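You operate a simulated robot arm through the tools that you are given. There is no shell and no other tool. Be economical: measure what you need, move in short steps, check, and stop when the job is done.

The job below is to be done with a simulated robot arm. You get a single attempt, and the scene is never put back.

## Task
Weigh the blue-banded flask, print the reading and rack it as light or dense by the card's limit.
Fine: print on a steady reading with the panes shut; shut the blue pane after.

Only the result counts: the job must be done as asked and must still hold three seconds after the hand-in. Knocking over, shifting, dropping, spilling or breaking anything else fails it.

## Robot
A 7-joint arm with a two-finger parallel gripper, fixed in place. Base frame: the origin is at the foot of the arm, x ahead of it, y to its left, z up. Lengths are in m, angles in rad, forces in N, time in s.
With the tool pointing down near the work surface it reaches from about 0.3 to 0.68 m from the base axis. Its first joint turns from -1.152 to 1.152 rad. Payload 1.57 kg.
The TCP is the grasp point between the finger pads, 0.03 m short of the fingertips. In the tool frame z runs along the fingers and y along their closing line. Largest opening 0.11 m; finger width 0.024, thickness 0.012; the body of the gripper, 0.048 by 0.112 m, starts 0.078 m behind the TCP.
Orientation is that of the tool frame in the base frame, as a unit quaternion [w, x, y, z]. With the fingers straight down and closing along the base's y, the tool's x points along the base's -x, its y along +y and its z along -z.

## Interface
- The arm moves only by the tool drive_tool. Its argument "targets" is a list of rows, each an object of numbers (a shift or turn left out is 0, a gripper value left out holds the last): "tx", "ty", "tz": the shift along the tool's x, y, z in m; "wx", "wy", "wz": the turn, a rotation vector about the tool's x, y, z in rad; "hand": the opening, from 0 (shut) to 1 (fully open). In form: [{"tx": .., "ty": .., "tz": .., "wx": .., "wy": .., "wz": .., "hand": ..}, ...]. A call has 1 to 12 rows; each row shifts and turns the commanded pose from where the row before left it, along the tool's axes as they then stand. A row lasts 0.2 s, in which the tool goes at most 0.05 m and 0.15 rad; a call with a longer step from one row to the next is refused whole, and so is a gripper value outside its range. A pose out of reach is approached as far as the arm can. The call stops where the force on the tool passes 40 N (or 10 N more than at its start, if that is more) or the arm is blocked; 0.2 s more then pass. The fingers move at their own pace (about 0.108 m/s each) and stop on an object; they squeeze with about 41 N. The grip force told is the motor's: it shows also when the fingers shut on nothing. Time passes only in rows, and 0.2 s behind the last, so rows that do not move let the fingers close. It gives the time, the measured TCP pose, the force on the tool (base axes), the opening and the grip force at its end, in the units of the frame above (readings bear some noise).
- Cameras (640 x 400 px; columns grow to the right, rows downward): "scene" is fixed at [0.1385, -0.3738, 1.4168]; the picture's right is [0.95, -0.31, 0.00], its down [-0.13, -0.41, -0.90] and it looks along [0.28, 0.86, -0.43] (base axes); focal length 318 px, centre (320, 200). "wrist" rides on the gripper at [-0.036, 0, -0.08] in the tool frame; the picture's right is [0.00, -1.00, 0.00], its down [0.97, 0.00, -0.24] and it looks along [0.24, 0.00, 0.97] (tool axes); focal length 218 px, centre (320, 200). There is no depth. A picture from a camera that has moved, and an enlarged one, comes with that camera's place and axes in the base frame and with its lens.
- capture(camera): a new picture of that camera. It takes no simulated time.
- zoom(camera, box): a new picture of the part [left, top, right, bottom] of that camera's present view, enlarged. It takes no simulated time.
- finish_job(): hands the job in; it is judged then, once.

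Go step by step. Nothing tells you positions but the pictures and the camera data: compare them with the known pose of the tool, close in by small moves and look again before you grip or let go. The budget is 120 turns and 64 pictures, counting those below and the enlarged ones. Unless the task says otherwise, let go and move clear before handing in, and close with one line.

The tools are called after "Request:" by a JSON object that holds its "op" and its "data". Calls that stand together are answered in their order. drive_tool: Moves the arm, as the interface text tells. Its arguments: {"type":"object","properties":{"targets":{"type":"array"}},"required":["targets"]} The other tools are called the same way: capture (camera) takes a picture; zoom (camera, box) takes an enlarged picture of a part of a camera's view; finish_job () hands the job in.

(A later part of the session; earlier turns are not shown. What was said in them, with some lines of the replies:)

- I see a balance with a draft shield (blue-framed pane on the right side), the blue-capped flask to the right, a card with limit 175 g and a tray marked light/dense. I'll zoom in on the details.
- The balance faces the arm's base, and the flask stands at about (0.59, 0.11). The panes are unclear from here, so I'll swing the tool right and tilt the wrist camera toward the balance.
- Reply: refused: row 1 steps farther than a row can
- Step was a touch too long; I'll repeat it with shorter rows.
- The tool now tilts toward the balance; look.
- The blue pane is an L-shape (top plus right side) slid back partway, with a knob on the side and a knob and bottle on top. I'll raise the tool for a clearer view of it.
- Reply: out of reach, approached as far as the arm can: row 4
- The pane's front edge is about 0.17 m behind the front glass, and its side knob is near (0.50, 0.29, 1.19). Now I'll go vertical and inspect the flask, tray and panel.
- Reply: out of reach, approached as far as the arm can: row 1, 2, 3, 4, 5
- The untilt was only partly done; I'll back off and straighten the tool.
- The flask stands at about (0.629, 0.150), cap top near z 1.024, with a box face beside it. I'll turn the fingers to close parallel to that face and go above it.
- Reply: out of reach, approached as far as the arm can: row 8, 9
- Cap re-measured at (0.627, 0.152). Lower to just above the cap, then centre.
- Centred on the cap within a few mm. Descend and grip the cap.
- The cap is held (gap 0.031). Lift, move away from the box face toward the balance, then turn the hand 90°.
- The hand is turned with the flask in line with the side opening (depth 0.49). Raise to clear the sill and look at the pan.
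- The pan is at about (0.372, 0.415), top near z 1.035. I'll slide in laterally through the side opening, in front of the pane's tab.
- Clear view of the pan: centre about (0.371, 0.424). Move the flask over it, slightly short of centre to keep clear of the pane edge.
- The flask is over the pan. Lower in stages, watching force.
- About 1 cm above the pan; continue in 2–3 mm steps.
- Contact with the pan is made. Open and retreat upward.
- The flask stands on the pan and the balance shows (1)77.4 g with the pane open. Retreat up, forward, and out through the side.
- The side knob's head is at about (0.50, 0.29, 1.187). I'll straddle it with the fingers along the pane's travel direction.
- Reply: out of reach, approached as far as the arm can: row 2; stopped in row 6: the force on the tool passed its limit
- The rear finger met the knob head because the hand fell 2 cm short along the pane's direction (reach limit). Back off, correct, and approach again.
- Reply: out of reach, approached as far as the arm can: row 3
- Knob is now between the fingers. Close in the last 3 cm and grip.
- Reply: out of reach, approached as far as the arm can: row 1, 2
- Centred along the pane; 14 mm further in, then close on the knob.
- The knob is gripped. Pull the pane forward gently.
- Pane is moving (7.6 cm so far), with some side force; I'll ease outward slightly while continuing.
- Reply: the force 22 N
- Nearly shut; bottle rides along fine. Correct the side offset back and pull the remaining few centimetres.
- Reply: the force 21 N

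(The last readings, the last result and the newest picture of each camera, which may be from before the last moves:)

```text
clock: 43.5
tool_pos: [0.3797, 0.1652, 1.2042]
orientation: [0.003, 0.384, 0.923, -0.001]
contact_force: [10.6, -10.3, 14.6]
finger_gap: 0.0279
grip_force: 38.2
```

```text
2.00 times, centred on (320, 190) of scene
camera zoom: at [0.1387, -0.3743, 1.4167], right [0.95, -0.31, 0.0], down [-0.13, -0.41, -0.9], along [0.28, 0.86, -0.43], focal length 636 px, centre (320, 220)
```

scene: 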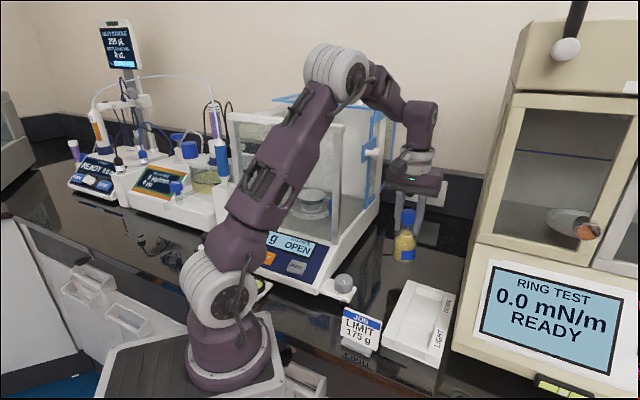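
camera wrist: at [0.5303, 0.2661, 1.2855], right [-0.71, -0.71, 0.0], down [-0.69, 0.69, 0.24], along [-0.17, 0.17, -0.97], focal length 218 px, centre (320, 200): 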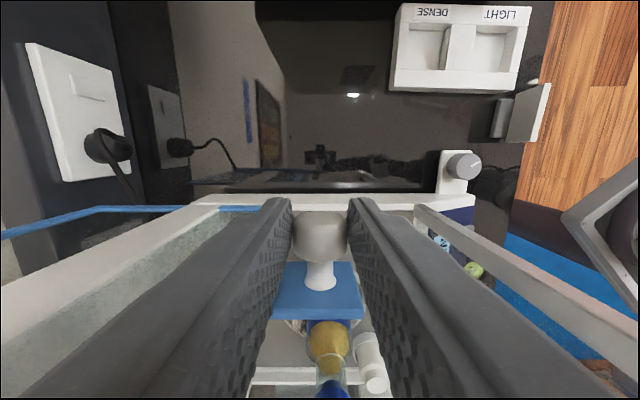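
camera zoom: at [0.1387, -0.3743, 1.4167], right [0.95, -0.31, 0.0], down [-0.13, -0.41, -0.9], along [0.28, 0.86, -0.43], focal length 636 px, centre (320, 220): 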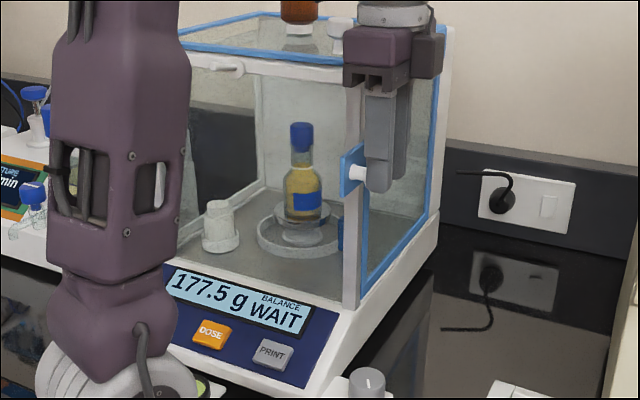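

The display now says WAIT, so the panes are shut. Release the knob and move clear.

Request:
{"op": "drive_tool", "data": {"targets": [{"tx": -0.001, "tz": -0.001}, {"hand": 0.3}, {"hand": 0.45}, {"hand": 0.5}, {}, {"tx": -0.02}, {"tx": -0.03}, {"tx": -0.03}, {"ty": -0.02}, {}]}}

Request:
{"op": "capture", "data": {"camera": "wrist"}}

Request:
{"op": "zoom", "data": {"camera": "scene", "box": [230, 60, 430, 300]}}

```text
clock: 45.7
tool_pos: [0.4208, 0.0943, 1.2037]
orientation: [0.002, 0.384, 0.923, 0.0]
contact_force: [0.8, 0.5, -0.8]
finger_gap: 0.0552
grip_force: 0.1
```

```text
18 pictures are left
camera wrist: at [0.4479, 0.0685, 1.2829], right [-0.71, -0.71, 0.0], down [-0.69, 0.69, 0.24], along [-0.17, 0.17, -0.97], focal length 218 px, centre (320, 200)
```

wrist: 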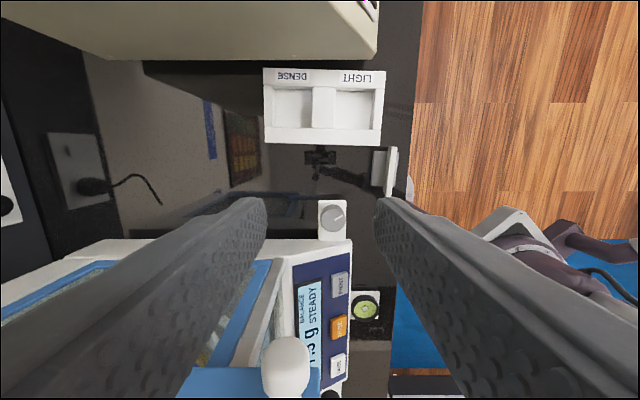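

```text
1.67 times, centred on (330, 180) of scene
camera zoom: at [0.1385, -0.3738, 1.4168], right [0.95, -0.31, 0.0], down [-0.13, -0.41, -0.9], along [0.28, 0.86, -0.43], focal length 530 px, centre (303, 233)
```

zoom: 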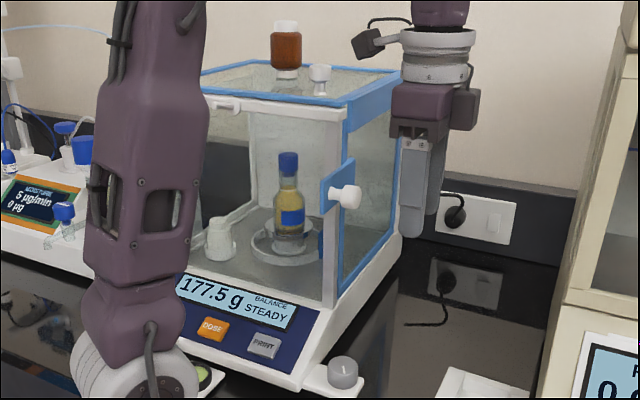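

STEADY at 177.5 g — above the 175 g limit, so dense. The PRINT button is at about (0.270, 0.202, 0.968); I'll shut the fingers and go above it, staying clear of the knob.

Request:
{"op": "drive_tool", "data": {"targets": [{"ty": -0.03, "hand": 0}, {"hand": 0}, {"tx": 0.04}, {"tx": 0.045}, {"tx": 0.045}, {"tx": 0.045}, {"tx": 0.008, "tz": 0.04}, {"tz": 0.04}, {"tz": 0.04}, {}]}}

Request:
{"op": "capture", "data": {"camera": "wrist"}}

Request:
{"op": "capture", "data": {"camera": "scene"}}

```text
clock: 47.9
tool_pos: [0.2732, 0.2048, 1.0871]
orientation: [0.002, 0.383, 0.924, 0.0]
contact_force: [0.7, 0.0, -0.2]
finger_gap: 0.0
grip_force: 21.2
```

```text
16 pictures are left
camera wrist: at [0.3, 0.1793, 1.166], right [-0.71, -0.71, 0.0], down [-0.69, 0.69, 0.24], along [-0.17, 0.17, -0.97], focal length 218 px, centre (320, 200)
```

wrist: 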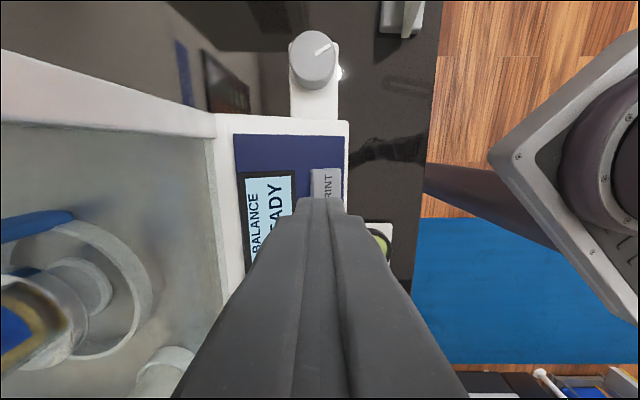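

```text
15 pictures are left
```

scene: 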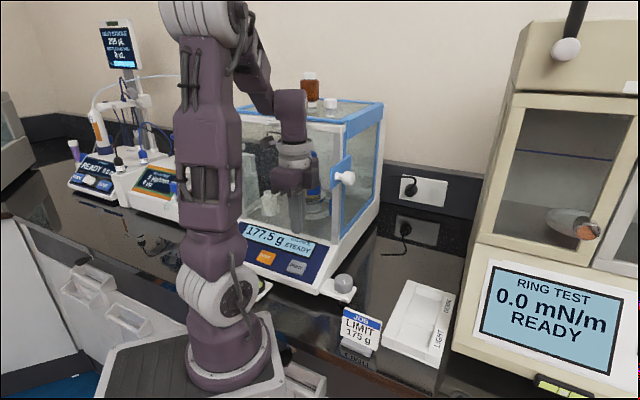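

The fingertip is over PRINT within a few mm. Shift 5 mm and press down gently.

Request:
{"op": "drive_tool", "data": {"targets": [{"ty": -0.005}, {"tz": 0.03}, {"tz": 0.03}, {"tz": 0.016}, {"tz": 0.004}, {"tz": 0.003}, {}]}}

Request:
{"op": "zoom", "data": {"camera": "scene", "box": [230, 210, 350, 300]}}

```text
clock: 49.5
tool_pos: [0.2689, 0.1995, 1.003]
orientation: [0.004, 0.384, 0.923, 0.0]
contact_force: [0.8, -0.4, -0.7]
finger_gap: 0.0
grip_force: 21.7
```

```text
4.44 times, centred on (290, 255) of scene
camera zoom: at [0.1385, -0.3738, 1.4168], right [0.95, -0.31, 0.0], down [-0.13, -0.41, -0.9], along [0.28, 0.86, -0.43], focal length 1414 px, centre (453, -44)
```

zoom: 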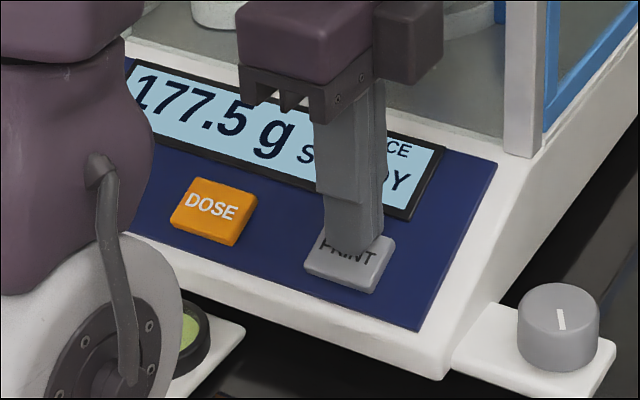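

Fingertip is just above PRINT, still STEADY. Press.

Request:
{"op": "drive_tool", "data": {"targets": [{"tz": 0.003}, {"tz": 0.003}, {"tz": 0.003}, {}]}}

Request:
{"op": "zoom", "data": {"camera": "scene", "box": [230, 210, 350, 300]}}

```text
clock: 50.5
tool_pos: [0.268, 0.1985, 0.993]
orientation: [0.003, 0.383, 0.924, -0.001]
contact_force: [-1.5, 0.3, 14.0]
finger_gap: 0.0
grip_force: 21.3
```

```text
4.44 times, centred on (290, 255) of scene
camera zoom: at [0.1383, -0.3739, 1.4168], right [0.95, -0.31, 0.0], down [-0.13, -0.41, -0.9], along [0.28, 0.86, -0.43], focal length 1414 px, centre (453, -44)
```

zoom: 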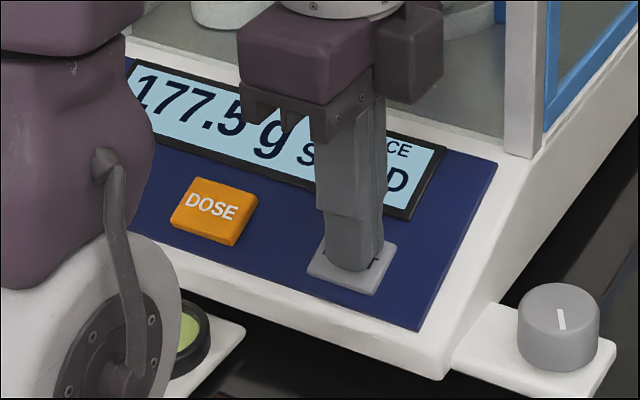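

The display changed (ends in "D" – recorded). Lift, retreat along the same path, and line up with the knob again.

Request:
{"op": "drive_tool", "data": {"targets": [{"tz": -0.03}, {"tz": -0.045}, {"tz": -0.045}, {"tz": -0.045}, {"tz": -0.045}, {"tx": -0.045}, {"tx": -0.045}, {"tx": -0.045}, {"tx": -0.045}, {"tx": -0.003, "hand": 0.6}, {}]}}

Request:
{"op": "zoom", "data": {"camera": "scene", "box": [230, 60, 430, 300]}}

```text
clock: 52.9
tool_pos: [0.3984, 0.0682, 1.2045]
orientation: [0.004, 0.383, 0.924, 0.0]
contact_force: [0.0, 0.1, -0.1]
finger_gap: 0.066
grip_force: 0.2
```

```text
1.67 times, centred on (330, 180) of scene
camera zoom: at [0.1385, -0.3738, 1.4168], right [0.95, -0.31, 0.0], down [-0.13, -0.41, -0.9], along [0.28, 0.86, -0.43], focal length 530 px, centre (303, 233)
```

zoom: 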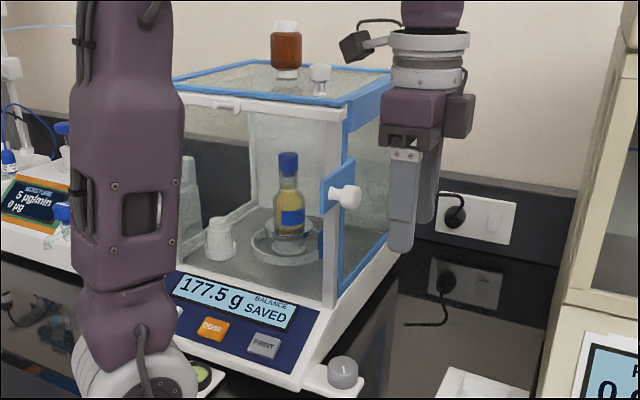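

SAVED at 177.5 g. Now grip the knob again at its shut position.

Request:
{"op": "drive_tool", "data": {"targets": [{"ty": 0.03}, {"ty": 0.025}, {"tx": 0.03}, {"tx": 0.03}, {"tx": 0.021}, {}, {"hand": 0.4}, {"hand": 0.3}, {"hand": 0.15}, {"hand": 0.15}, {}]}}

Request:
{"op": "capture", "data": {"camera": "wrist"}}

```text
clock: 55.3
tool_pos: [0.3803, 0.1664, 1.2036]
orientation: [0.002, 0.383, 0.924, 0.0]
contact_force: [-1.0, -0.5, -0.2]
finger_gap: 0.0276
grip_force: 38.1
```

```text
11 pictures are left
camera wrist: at [0.4057, 0.1397, 1.2839], right [-0.71, -0.71, 0.0], down [-0.69, 0.69, 0.24], along [-0.17, 0.17, -0.97], focal length 218 px, centre (320, 200)
```

wrist: 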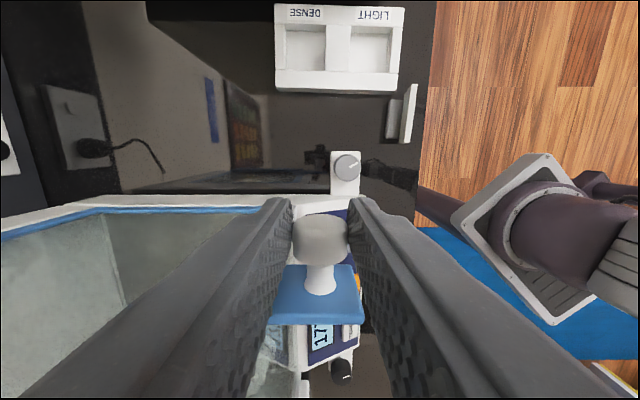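

Gripped. Push the pane back open smoothly.

Request:
{"op": "drive_tool", "data": {"targets": [{"ty": 0.004}, {"ty": 0.008}, {"ty": 0.012}, {"ty": 0.012}, {"ty": 0.012, "tz": -0.001}, {"ty": 0.012}, {"ty": 0.01}, {"ty": 0.008}, {"ty": 0.005}, {}]}}

```text
clock: 57.5
tool_pos: [0.4383, 0.2237, 1.204]
orientation: [0.003, 0.383, 0.924, -0.001]
contact_force: [-1.6, 1.1, -0.3]
finger_gap: 0.0277
grip_force: 37.5
```

Request:
{"op": "drive_tool", "data": {"targets": [{"ty": 0.005}, {"ty": 0.008}, {"ty": 0.012}, {"ty": 0.012}, {"ty": 0.012, "tz": -0.001}, {"ty": 0.012}, {"ty": 0.01}, {"ty": 0.008}, {"ty": 0.006}, {"ty": 0.004}, {}]}}

```text
clock: 59.9
tool_pos: [0.5032, 0.2872, 1.2078]
orientation: [0.002, 0.384, 0.924, -0.001]
contact_force: [-3.7, 4.0, -18.9]
finger_gap: 0.0275
grip_force: 38.0
```

Pane is open again (to within 4 mm of the original). Relieve, release, and back away, then turn the hand for the flask.

Request:
{"op": "drive_tool", "data": {"targets": [{"tz": 0.0015, "ty": 0.003}, {"hand": 0.3}, {"hand": 0.5}, {"hand": 0.65}, {}, {"tx": -0.02}, {"tx": -0.03, "ty": -0.01}, {"tx": -0.03, "ty": -0.02}, {"ty": -0.04}, {}]}}

Request:
{"op": "drive_tool", "data": {"targets": [{"wz": -0.131}, {"wz": -0.131}, {"wz": -0.131}, {"wz": -0.131}, {"wz": -0.131}, {"wz": -0.131}, {"wz": -0.131}, {"wz": -0.131}, {"wz": -0.131}, {"wz": -0.131}, {"wz": -0.131}, {"wz": -0.13}]}}

Request:
{"op": "capture", "data": {"camera": "scene"}}

```text
clock: 62.1
tool_pos: [0.5098, 0.1815, 1.2082]
orientation: [0.003, 0.384, 0.923, 0.0]
contact_force: [0.0, 0.2, 0.0]
finger_gap: 0.0714
grip_force: 0.0
```

```text
clock: 64.7
tool_pos: [0.5105, 0.1841, 1.2056]
orientation: [0.001, -0.383, 0.924, -0.002]
contact_force: [0.0, -0.1, 0.2]
finger_gap: 0.0712
grip_force: 0.1
```

```text
10 pictures are left
```

scene: 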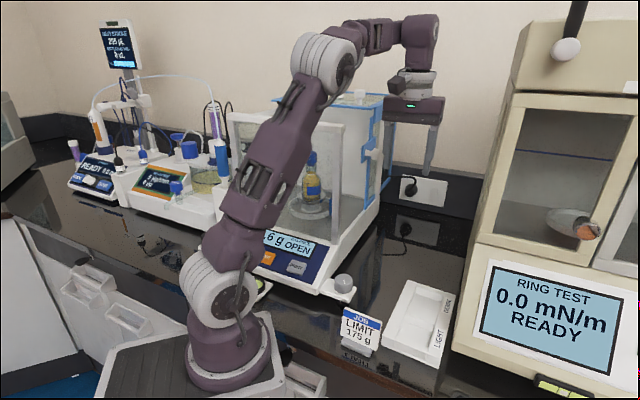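

Scene intact, bottle still standing on the pane. Re-enter the chamber along the reverse path, above the flask.

Request:
{"op": "drive_tool", "data": {"targets": [{"tz": -0.008}, {"ty": 0.043}, {"ty": 0.045}, {"ty": 0.045}, {"ty": 0.045}, {"ty": 0.045}, {"ty": 0.045}, {"tx": -0.03}, {"tx": -0.032}, {}]}}

Request:
{"op": "capture", "data": {"camera": "wrist"}}

```text
clock: 66.9
tool_pos: [0.3621, 0.4143, 1.2116]
orientation: [0.005, -0.39, 0.921, -0.005]
contact_force: [-0.3, 0.7, 0.1]
finger_gap: 0.0714
grip_force: 0.0
out of reach, approached as far as the arm can: row 9
```

```text
9 pictures are left
camera wrist: at [0.3865, 0.4409, 1.2911], right [0.72, -0.7, 0.01], down [-0.68, -0.7, 0.24], along [-0.15, -0.18, -0.97], focal length 218 px, centre (320, 200)
```

wrist: 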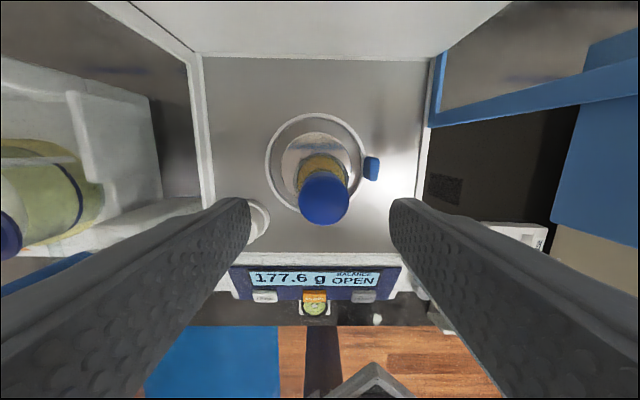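

Flask is centred between the fingers. Lower with a 5 mm correction and grip the cap.

Request:
{"op": "drive_tool", "data": {"targets": [{"tz": 0.02}, {"tz": 0.02}, {"tx": -0.004, "ty": -0.001, "tz": 0.02}, {"tz": 0.01}, {}]}}

Request:
{"op": "capture", "data": {"camera": "wrist"}}

```text
clock: 68.1
tool_pos: [0.3694, 0.4191, 1.1409]
orientation: [0.002, -0.384, 0.923, -0.002]
contact_force: [-0.3, -0.2, -0.1]
finger_gap: 0.0716
grip_force: 0.1
```

```text
8 pictures are left
camera wrist: at [0.3951, 0.4445, 1.2206], right [0.71, -0.71, 0.0], down [-0.69, -0.69, 0.24], along [-0.17, -0.17, -0.97], focal length 218 px, centre (320, 200)
```

wrist: 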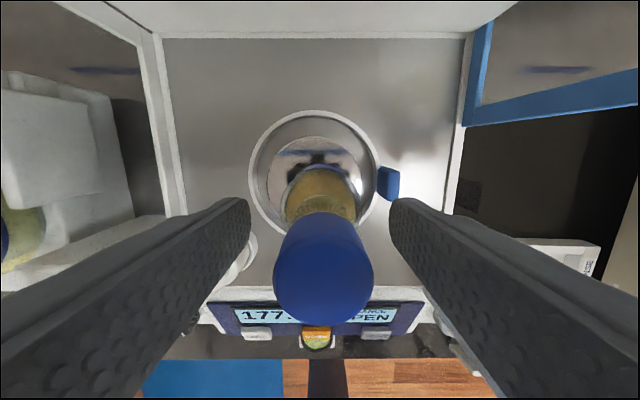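

Aligned as when it was held before. Close, then lift by 4 cm and exit along the same path.

Request:
{"op": "drive_tool", "data": {"targets": [{"hand": 0.4}, {"hand": 0.2}, {"hand": 0.2}, {"hand": 0.2}, {}]}}

Request:
{"op": "drive_tool", "data": {"targets": [{"tz": -0.01}, {"tz": -0.015}, {"tz": -0.015}, {"tx": 0.02}, {"tx": 0.023}, {"tx": 0.022}, {}]}}

```text
clock: 69.3
tool_pos: [0.37, 0.4186, 1.142]
orientation: [0.001, -0.383, 0.924, -0.002]
contact_force: [0.4, 0.2, -0.3]
finger_gap: 0.0304
grip_force: 38.8
```

```text
clock: 69.9
tool_pos: [0.3682, 0.4168, 1.1609]
orientation: [-0.007, -0.382, 0.924, -0.007]
contact_force: [-0.4, 0.5, -1.9]
finger_gap: 0.0302
grip_force: 39.4
stopped in row 3: the force on the tool passed its limit (the readings are from after the stop); the commanded pose is now the measured one
```

The lift was halted by a contact at z 1.161; look before moving on.

Request:
{"op": "zoom", "data": {"camera": "scene", "box": [250, 50, 410, 230]}}

```text
2.22 times, centred on (330, 140) of scene
camera zoom: at [0.1385, -0.3738, 1.4168], right [0.95, -0.31, 0.0], down [-0.13, -0.41, -0.9], along [0.28, 0.86, -0.43], focal length 707 px, centre (298, 333)
```

zoom: 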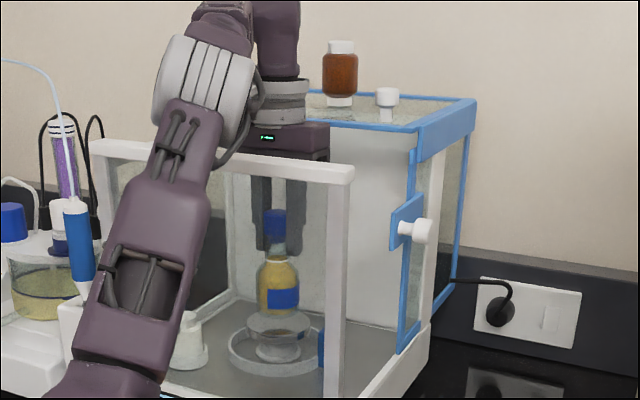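

The flange rim is under the pane's front edge. Move forward first (flask is 2 cm above the pan), straighten, then lift and exit.

Request:
{"op": "drive_tool", "data": {"targets": [{"tx": 0.008}, {"tx": 0.015}, {"tx": 0.02}, {"wy": -0.02, "tx": 0.018}, {"tz": -0.01}, {"tz": -0.01}, {}]}}

Request:
{"op": "zoom", "data": {"camera": "scene", "box": [230, 50, 430, 280]}}

```text
clock: 71.5
tool_pos: [0.3237, 0.3738, 1.1809]
orientation: [0.002, -0.383, 0.924, -0.003]
contact_force: [0.1, 1.0, -1.8]
finger_gap: 0.0307
grip_force: 39.6
```

```text
1.74 times, centred on (330, 165) of scene
camera zoom: at [0.1385, -0.3738, 1.4168], right [0.95, -0.31, 0.0], down [-0.13, -0.41, -0.9], along [0.28, 0.86, -0.43], focal length 553 px, centre (303, 261)
```

zoom: 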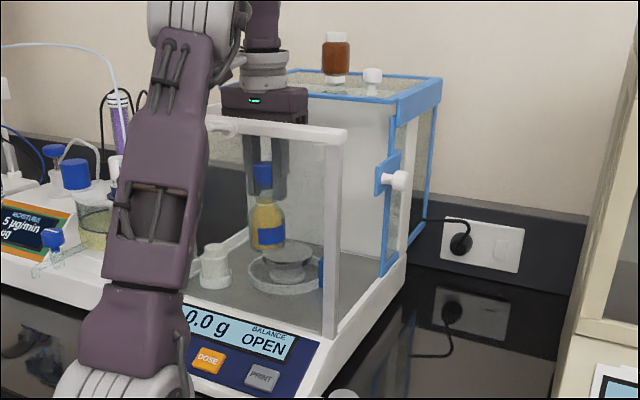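

The flask is held and the balance reads 0.0 g. Exit sideways, then turn the hand for racking.

Request:
{"op": "drive_tool", "data": {"targets": [{"ty": -0.025}, {"ty": -0.035}, {"ty": -0.04}, {"ty": -0.04}, {"ty": -0.04}, {"ty": -0.04}, {"ty": -0.035}, {"ty": -0.025}, {}]}}

Request:
{"op": "drive_tool", "data": {"targets": [{"wz": 0.131}, {"wz": 0.131}, {"wz": 0.131}, {"wz": 0.131}, {"wz": 0.131}, {"wz": 0.131}, {"wz": 0.131}, {"wz": 0.131}, {"wz": 0.131}, {"wz": 0.131}, {"wz": 0.131}, {"wz": 0.13}]}}

```text
clock: 73.5
tool_pos: [0.5228, 0.1753, 1.1843]
orientation: [0.003, -0.383, 0.924, -0.003]
contact_force: [0.4, -0.3, -2.6]
finger_gap: 0.0305
grip_force: 39.1
```

```text
clock: 76.1
tool_pos: [0.5216, 0.1767, 1.1847]
orientation: [0.003, 0.383, 0.924, -0.001]
contact_force: [0.0, 0.3, -0.8]
finger_gap: 0.0303
grip_force: 40.1
```

Move over beside the tray at lower height to measure the DENSE slot precisely.

Request:
{"op": "drive_tool", "data": {"targets": [{"tx": -0.03, "tz": 0.03}, {"tx": -0.03, "tz": 0.03}, {"tx": -0.03, "tz": 0.03}, {"ty": -0.01}, {}]}}

Request:
{"op": "capture", "data": {"camera": "wrist"}}

```text
clock: 77.3
tool_pos: [0.5801, 0.1073, 1.0922]
orientation: [0.003, 0.383, 0.924, -0.001]
contact_force: [-0.1, 0.0, -1.0]
finger_gap: 0.0301
grip_force: 38.7
```

```text
5 pictures are left
camera wrist: at [0.606, 0.0812, 1.1719], right [-0.71, -0.71, 0.0], down [-0.69, 0.69, 0.23], along [-0.16, 0.17, -0.97], focal length 218 px, centre (320, 200)
```

wrist: 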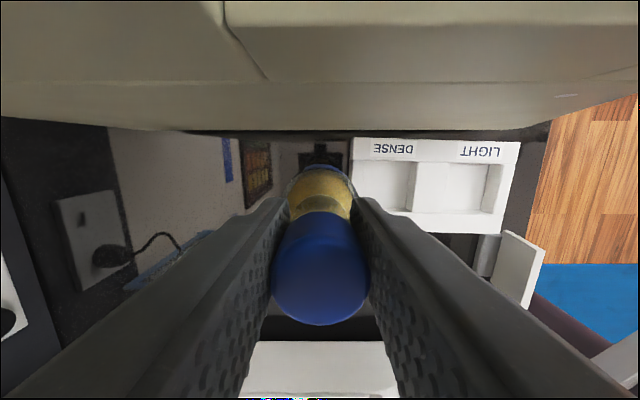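

Request:
{"op": "zoom", "data": {"camera": "wrist", "box": [335, 128, 527, 248]}}

```text
3.33 times, centred on (431, 188) of wrist
camera zoom: at [0.606, 0.0812, 1.1719], right [-0.71, -0.71, 0.0], down [-0.69, 0.69, 0.23], along [-0.16, 0.17, -0.97], focal length 728 px, centre (-50, 240)
```

zoom: 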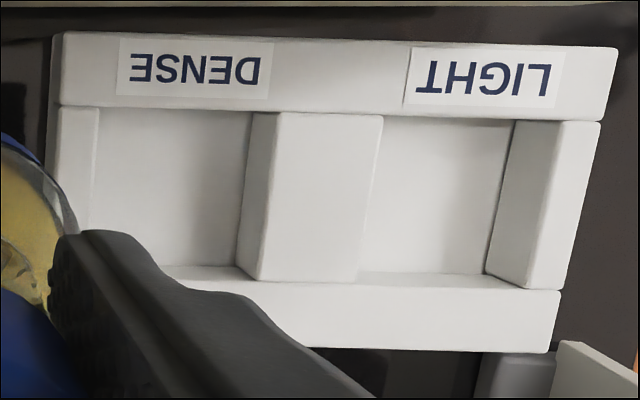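

The DENSE slot is about 60 mm square, centred near depth 0.409 / lateral 0.326 (balance axes), for a ~55 mm flask. Move over it and lower to just above the rim.

Request:
{"op": "drive_tool", "data": {"targets": [{"ty": -0.025, "tx": 0.002}, {"ty": -0.027, "tx": 0.002}, {"ty": -0.025, "tx": 0.002}, {"tz": 0.025}, {"tz": 0.022}, {}]}}

Request:
{"op": "zoom", "data": {"camera": "scene", "box": [370, 230, 470, 360]}}

Request:
{"op": "zoom", "data": {"camera": "wrist", "box": [230, 130, 410, 240]}}

```text
clock: 78.7
tool_pos: [0.5202, 0.0555, 1.0492]
orientation: [0.003, 0.383, 0.924, 0.0]
contact_force: [0.2, -0.3, -2.0]
finger_gap: 0.0303
grip_force: 39.9
```

```text
3.08 times, centred on (420, 295) of scene
camera zoom: at [0.1385, -0.3738, 1.4168], right [0.95, -0.31, 0.0], down [-0.13, -0.41, -0.9], along [0.28, 0.86, -0.43], focal length 979 px, centre (12, -92)
```

zoom: 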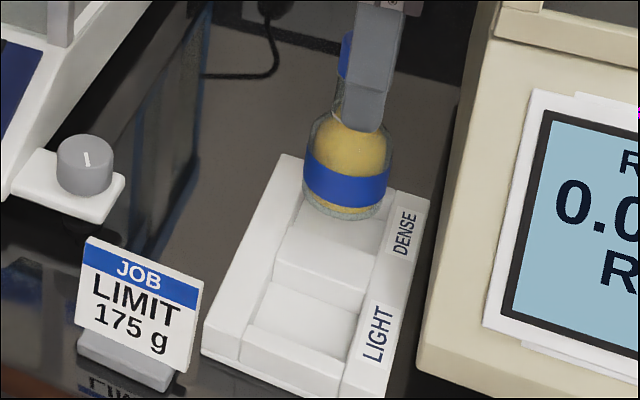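

```text
3.56 times, centred on (320, 185) of wrist
camera zoom: at [0.5456, 0.0297, 1.1275], right [-0.71, -0.71, 0.0], down [-0.69, 0.69, 0.23], along [-0.16, 0.17, -0.97], focal length 776 px, centre (320, 253)
```

zoom: 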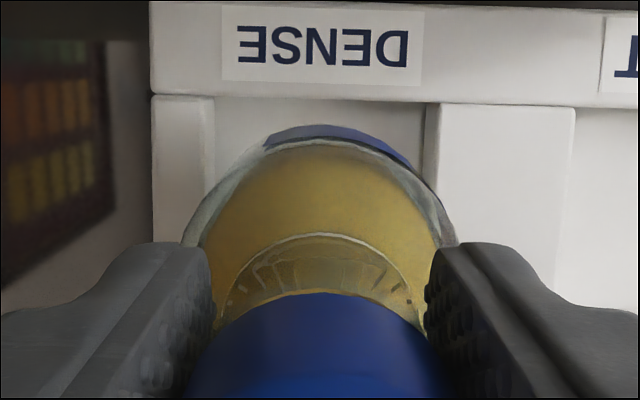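

Alignment looks good to ~2 mm. Shift 1.5 mm and lower slowly into the slot.

Request:
{"op": "drive_tool", "data": {"targets": [{"ty": -0.0015}, {"tz": 0.008}, {"tz": 0.006}, {"tz": 0.005}, {"tz": 0.005}, {}]}}

```text
clock: 80.1
tool_pos: [0.5218, 0.0541, 1.0225]
orientation: [0.003, 0.382, 0.924, -0.001]
contact_force: [-0.1, 1.8, -2.3]
finger_gap: 0.0303
grip_force: 40.0
```

Bottom is now below the rim without resistance. Continue to the floor.

Request:
{"op": "drive_tool", "data": {"targets": [{"tz": 0.005}, {"tz": 0.004}, {"tz": 0.002}, {}]}}

```text
clock: 81.1
tool_pos: [0.5208, 0.0549, 1.0132]
orientation: [0.004, 0.382, 0.924, -0.001]
contact_force: [0.4, 0.7, -1.5]
finger_gap: 0.0302
grip_force: 39.1
```

Request:
{"op": "drive_tool", "data": {"targets": [{"tz": 0.003}, {"tz": 0.002}, {}]}}

```text
clock: 81.9
tool_pos: [0.5214, 0.0539, 1.0082]
orientation: [0.005, 0.382, 0.924, 0.0]
contact_force: [2.1, -0.4, 24.5]
finger_gap: 0.0304
grip_force: 40.1
```

Floor contact. Ease off, release, and lift clear.

Request:
{"op": "drive_tool", "data": {"targets": [{"tz": -0.0015}, {"hand": 0.35}, {"hand": 0.5}, {"hand": 0.65}, {}, {"tz": -0.02}, {"tz": -0.035}, {"tz": -0.04}, {}]}}

Request:
{"op": "capture", "data": {"camera": "wrist"}}

```text
clock: 83.9
tool_pos: [0.5192, 0.0554, 1.104]
orientation: [0.003, 0.382, 0.924, -0.001]
contact_force: [-0.4, -1.2, -0.9]
finger_gap: 0.0717
grip_force: 0.2
```

```text
1 pictures are left
camera wrist: at [0.5449, 0.0293, 1.1841], right [-0.71, -0.71, 0.0], down [-0.69, 0.69, 0.23], along [-0.16, 0.17, -0.97], focal length 218 px, centre (320, 200)
```

wrist: 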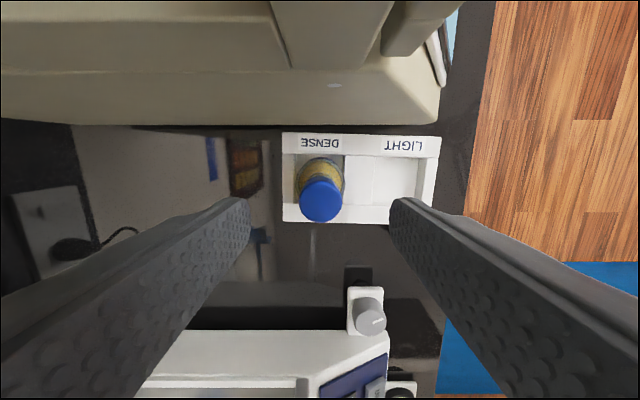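

The flask is upright in DENSE. Now rise and approach the pane's knob with the hand fully open.

Request:
{"op": "drive_tool", "data": {"targets": [{"tz": -0.04}, {"tz": -0.04}, {"tz": -0.024, "hand": 1}, {"tx": 0.045}, {"tx": 0.045}, {"tx": 0.035}, {"ty": 0.04}, {"ty": 0.04}, {"ty": 0.044}, {}]}}

```text
clock: 86.1
tool_pos: [0.5184, 0.231, 1.2073]
orientation: [0.003, 0.383, 0.924, -0.002]
contact_force: [-0.1, -0.6, 0.1]
finger_gap: 0.1101
grip_force: 0.0
```

Request:
{"op": "drive_tool", "data": {"targets": [{"ty": 0.012}, {"tx": 0.02}, {"tx": 0.02}, {"ty": 0.01}, {"tx": 0.006, "ty": 0.005}, {"tx": 0.006, "ty": 0.005}, {}]}}

```text
clock: 87.7
tool_pos: [0.5043, 0.288, 1.2058]
orientation: [0.005, 0.38, 0.925, -0.002]
contact_force: [0.5, 0.8, 0.3]
finger_gap: 0.1101
grip_force: 0.0
out of reach, approached as far as the arm can: row 6
```

At the knob (depth 0.560, lateral 0.153). Close on it.

Request:
{"op": "drive_tool", "data": {"targets": [{"tx": 0.0025, "wz": 0.004}, {"hand": 0.7}, {"hand": 0.5}, {"hand": 0.35}, {"hand": 0.25}, {"hand": 0.15}, {}, {}]}}

```text
clock: 89.5
tool_pos: [0.502, 0.2904, 1.2049]
orientation: [0.004, 0.385, 0.923, 0.0]
contact_force: [0.5, 0.0, -0.3]
finger_gap: 0.0275
grip_force: 38.0
```

Knob gripped. Pull the pane shut smoothly.

Request:
{"op": "drive_tool", "data": {"targets": [{"ty": -0.004}, {"ty": -0.008}, {"ty": -0.012}, {"ty": -0.012}, {"ty": -0.012}, {"ty": -0.012}, {"ty": -0.01}, {"ty": -0.008}, {"ty": -0.005}, {}]}}

Request:
{"op": "drive_tool", "data": {"targets": [{"ty": -0.005}, {"ty": -0.008}, {"ty": -0.012}, {"ty": -0.012}, {"ty": -0.012}, {"ty": -0.01}, {"ty": -0.008}, {"ty": -0.005}, {"ty": -0.004}, {}]}}

```text
clock: 91.7
tool_pos: [0.4429, 0.2306, 1.2051]
orientation: [0.004, 0.387, 0.922, -0.001]
contact_force: [10.4, -11.6, -13.7]
finger_gap: 0.0276
grip_force: 38.3
```

```text
clock: 93.9
tool_pos: [0.3895, 0.1762, 1.2057]
orientation: [0.003, 0.385, 0.923, 0.0]
contact_force: [-0.8, 1.3, -18.3]
finger_gap: 0.0276
grip_force: 38.5
```

About 15 mm to go.

Request:
{"op": "drive_tool", "data": {"targets": [{"tz": 0.0012}, {"ty": -0.004}, {"ty": -0.004}, {"ty": -0.004}, {"ty": -0.003}, {}]}}

```text
clock: 95.3
tool_pos: [0.3794, 0.167, 1.2055]
orientation: [0.003, 0.385, 0.923, 0.0]
contact_force: [-3.3, 1.7, 21.8]
finger_gap: 0.0276
grip_force: 37.9
```

Request:
{"op": "drive_tool", "data": {"targets": [{"tz": -0.0008, "ty": -0.002}, {"ty": -0.001}, {}]}}

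```text
clock: 96.1
tool_pos: [0.3781, 0.1659, 1.2051]
orientation: [0.006, 0.385, 0.923, 0.001]
contact_force: [23.9, 12.5, 10.5]
finger_gap: 0.0277
grip_force: 37.9
```

Firm stop reached: the pane is shut. Release and move clear.

Request:
{"op": "drive_tool", "data": {"targets": [{"hand": 0.3}, {"hand": 0.45}, {"hand": 0.55}, {}, {"tx": -0.02}, {"tx": -0.03}, {"tx": -0.03}, {"tz": -0.02}, {}]}}

Request:
{"op": "capture", "data": {"camera": "scene"}}

```text
clock: 98.1
tool_pos: [0.4339, 0.1071, 1.2242]
orientation: [0.004, 0.385, 0.923, 0.0]
contact_force: [0.4, -0.1, -0.3]
finger_gap: 0.0607
grip_force: 0.0
```

```text
0 pictures are left
```

scene: 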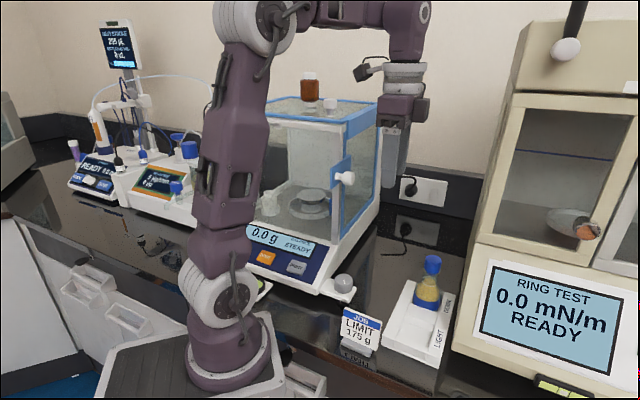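

The pane is shut and the balance reads 0.0 g STEADY. The flask stands in DENSE, the bottle is still upright on the pane, and the arm is clear, so I'm handing in.

Request:
{"op": "finish_job", "data": {}}

```text
The job is handed in.
```

The blue-banded flask weighed 177.5 g, printed on a steady reading with the panes shut. It is racked as dense (limit 175 g), and the blue pane is shut again.
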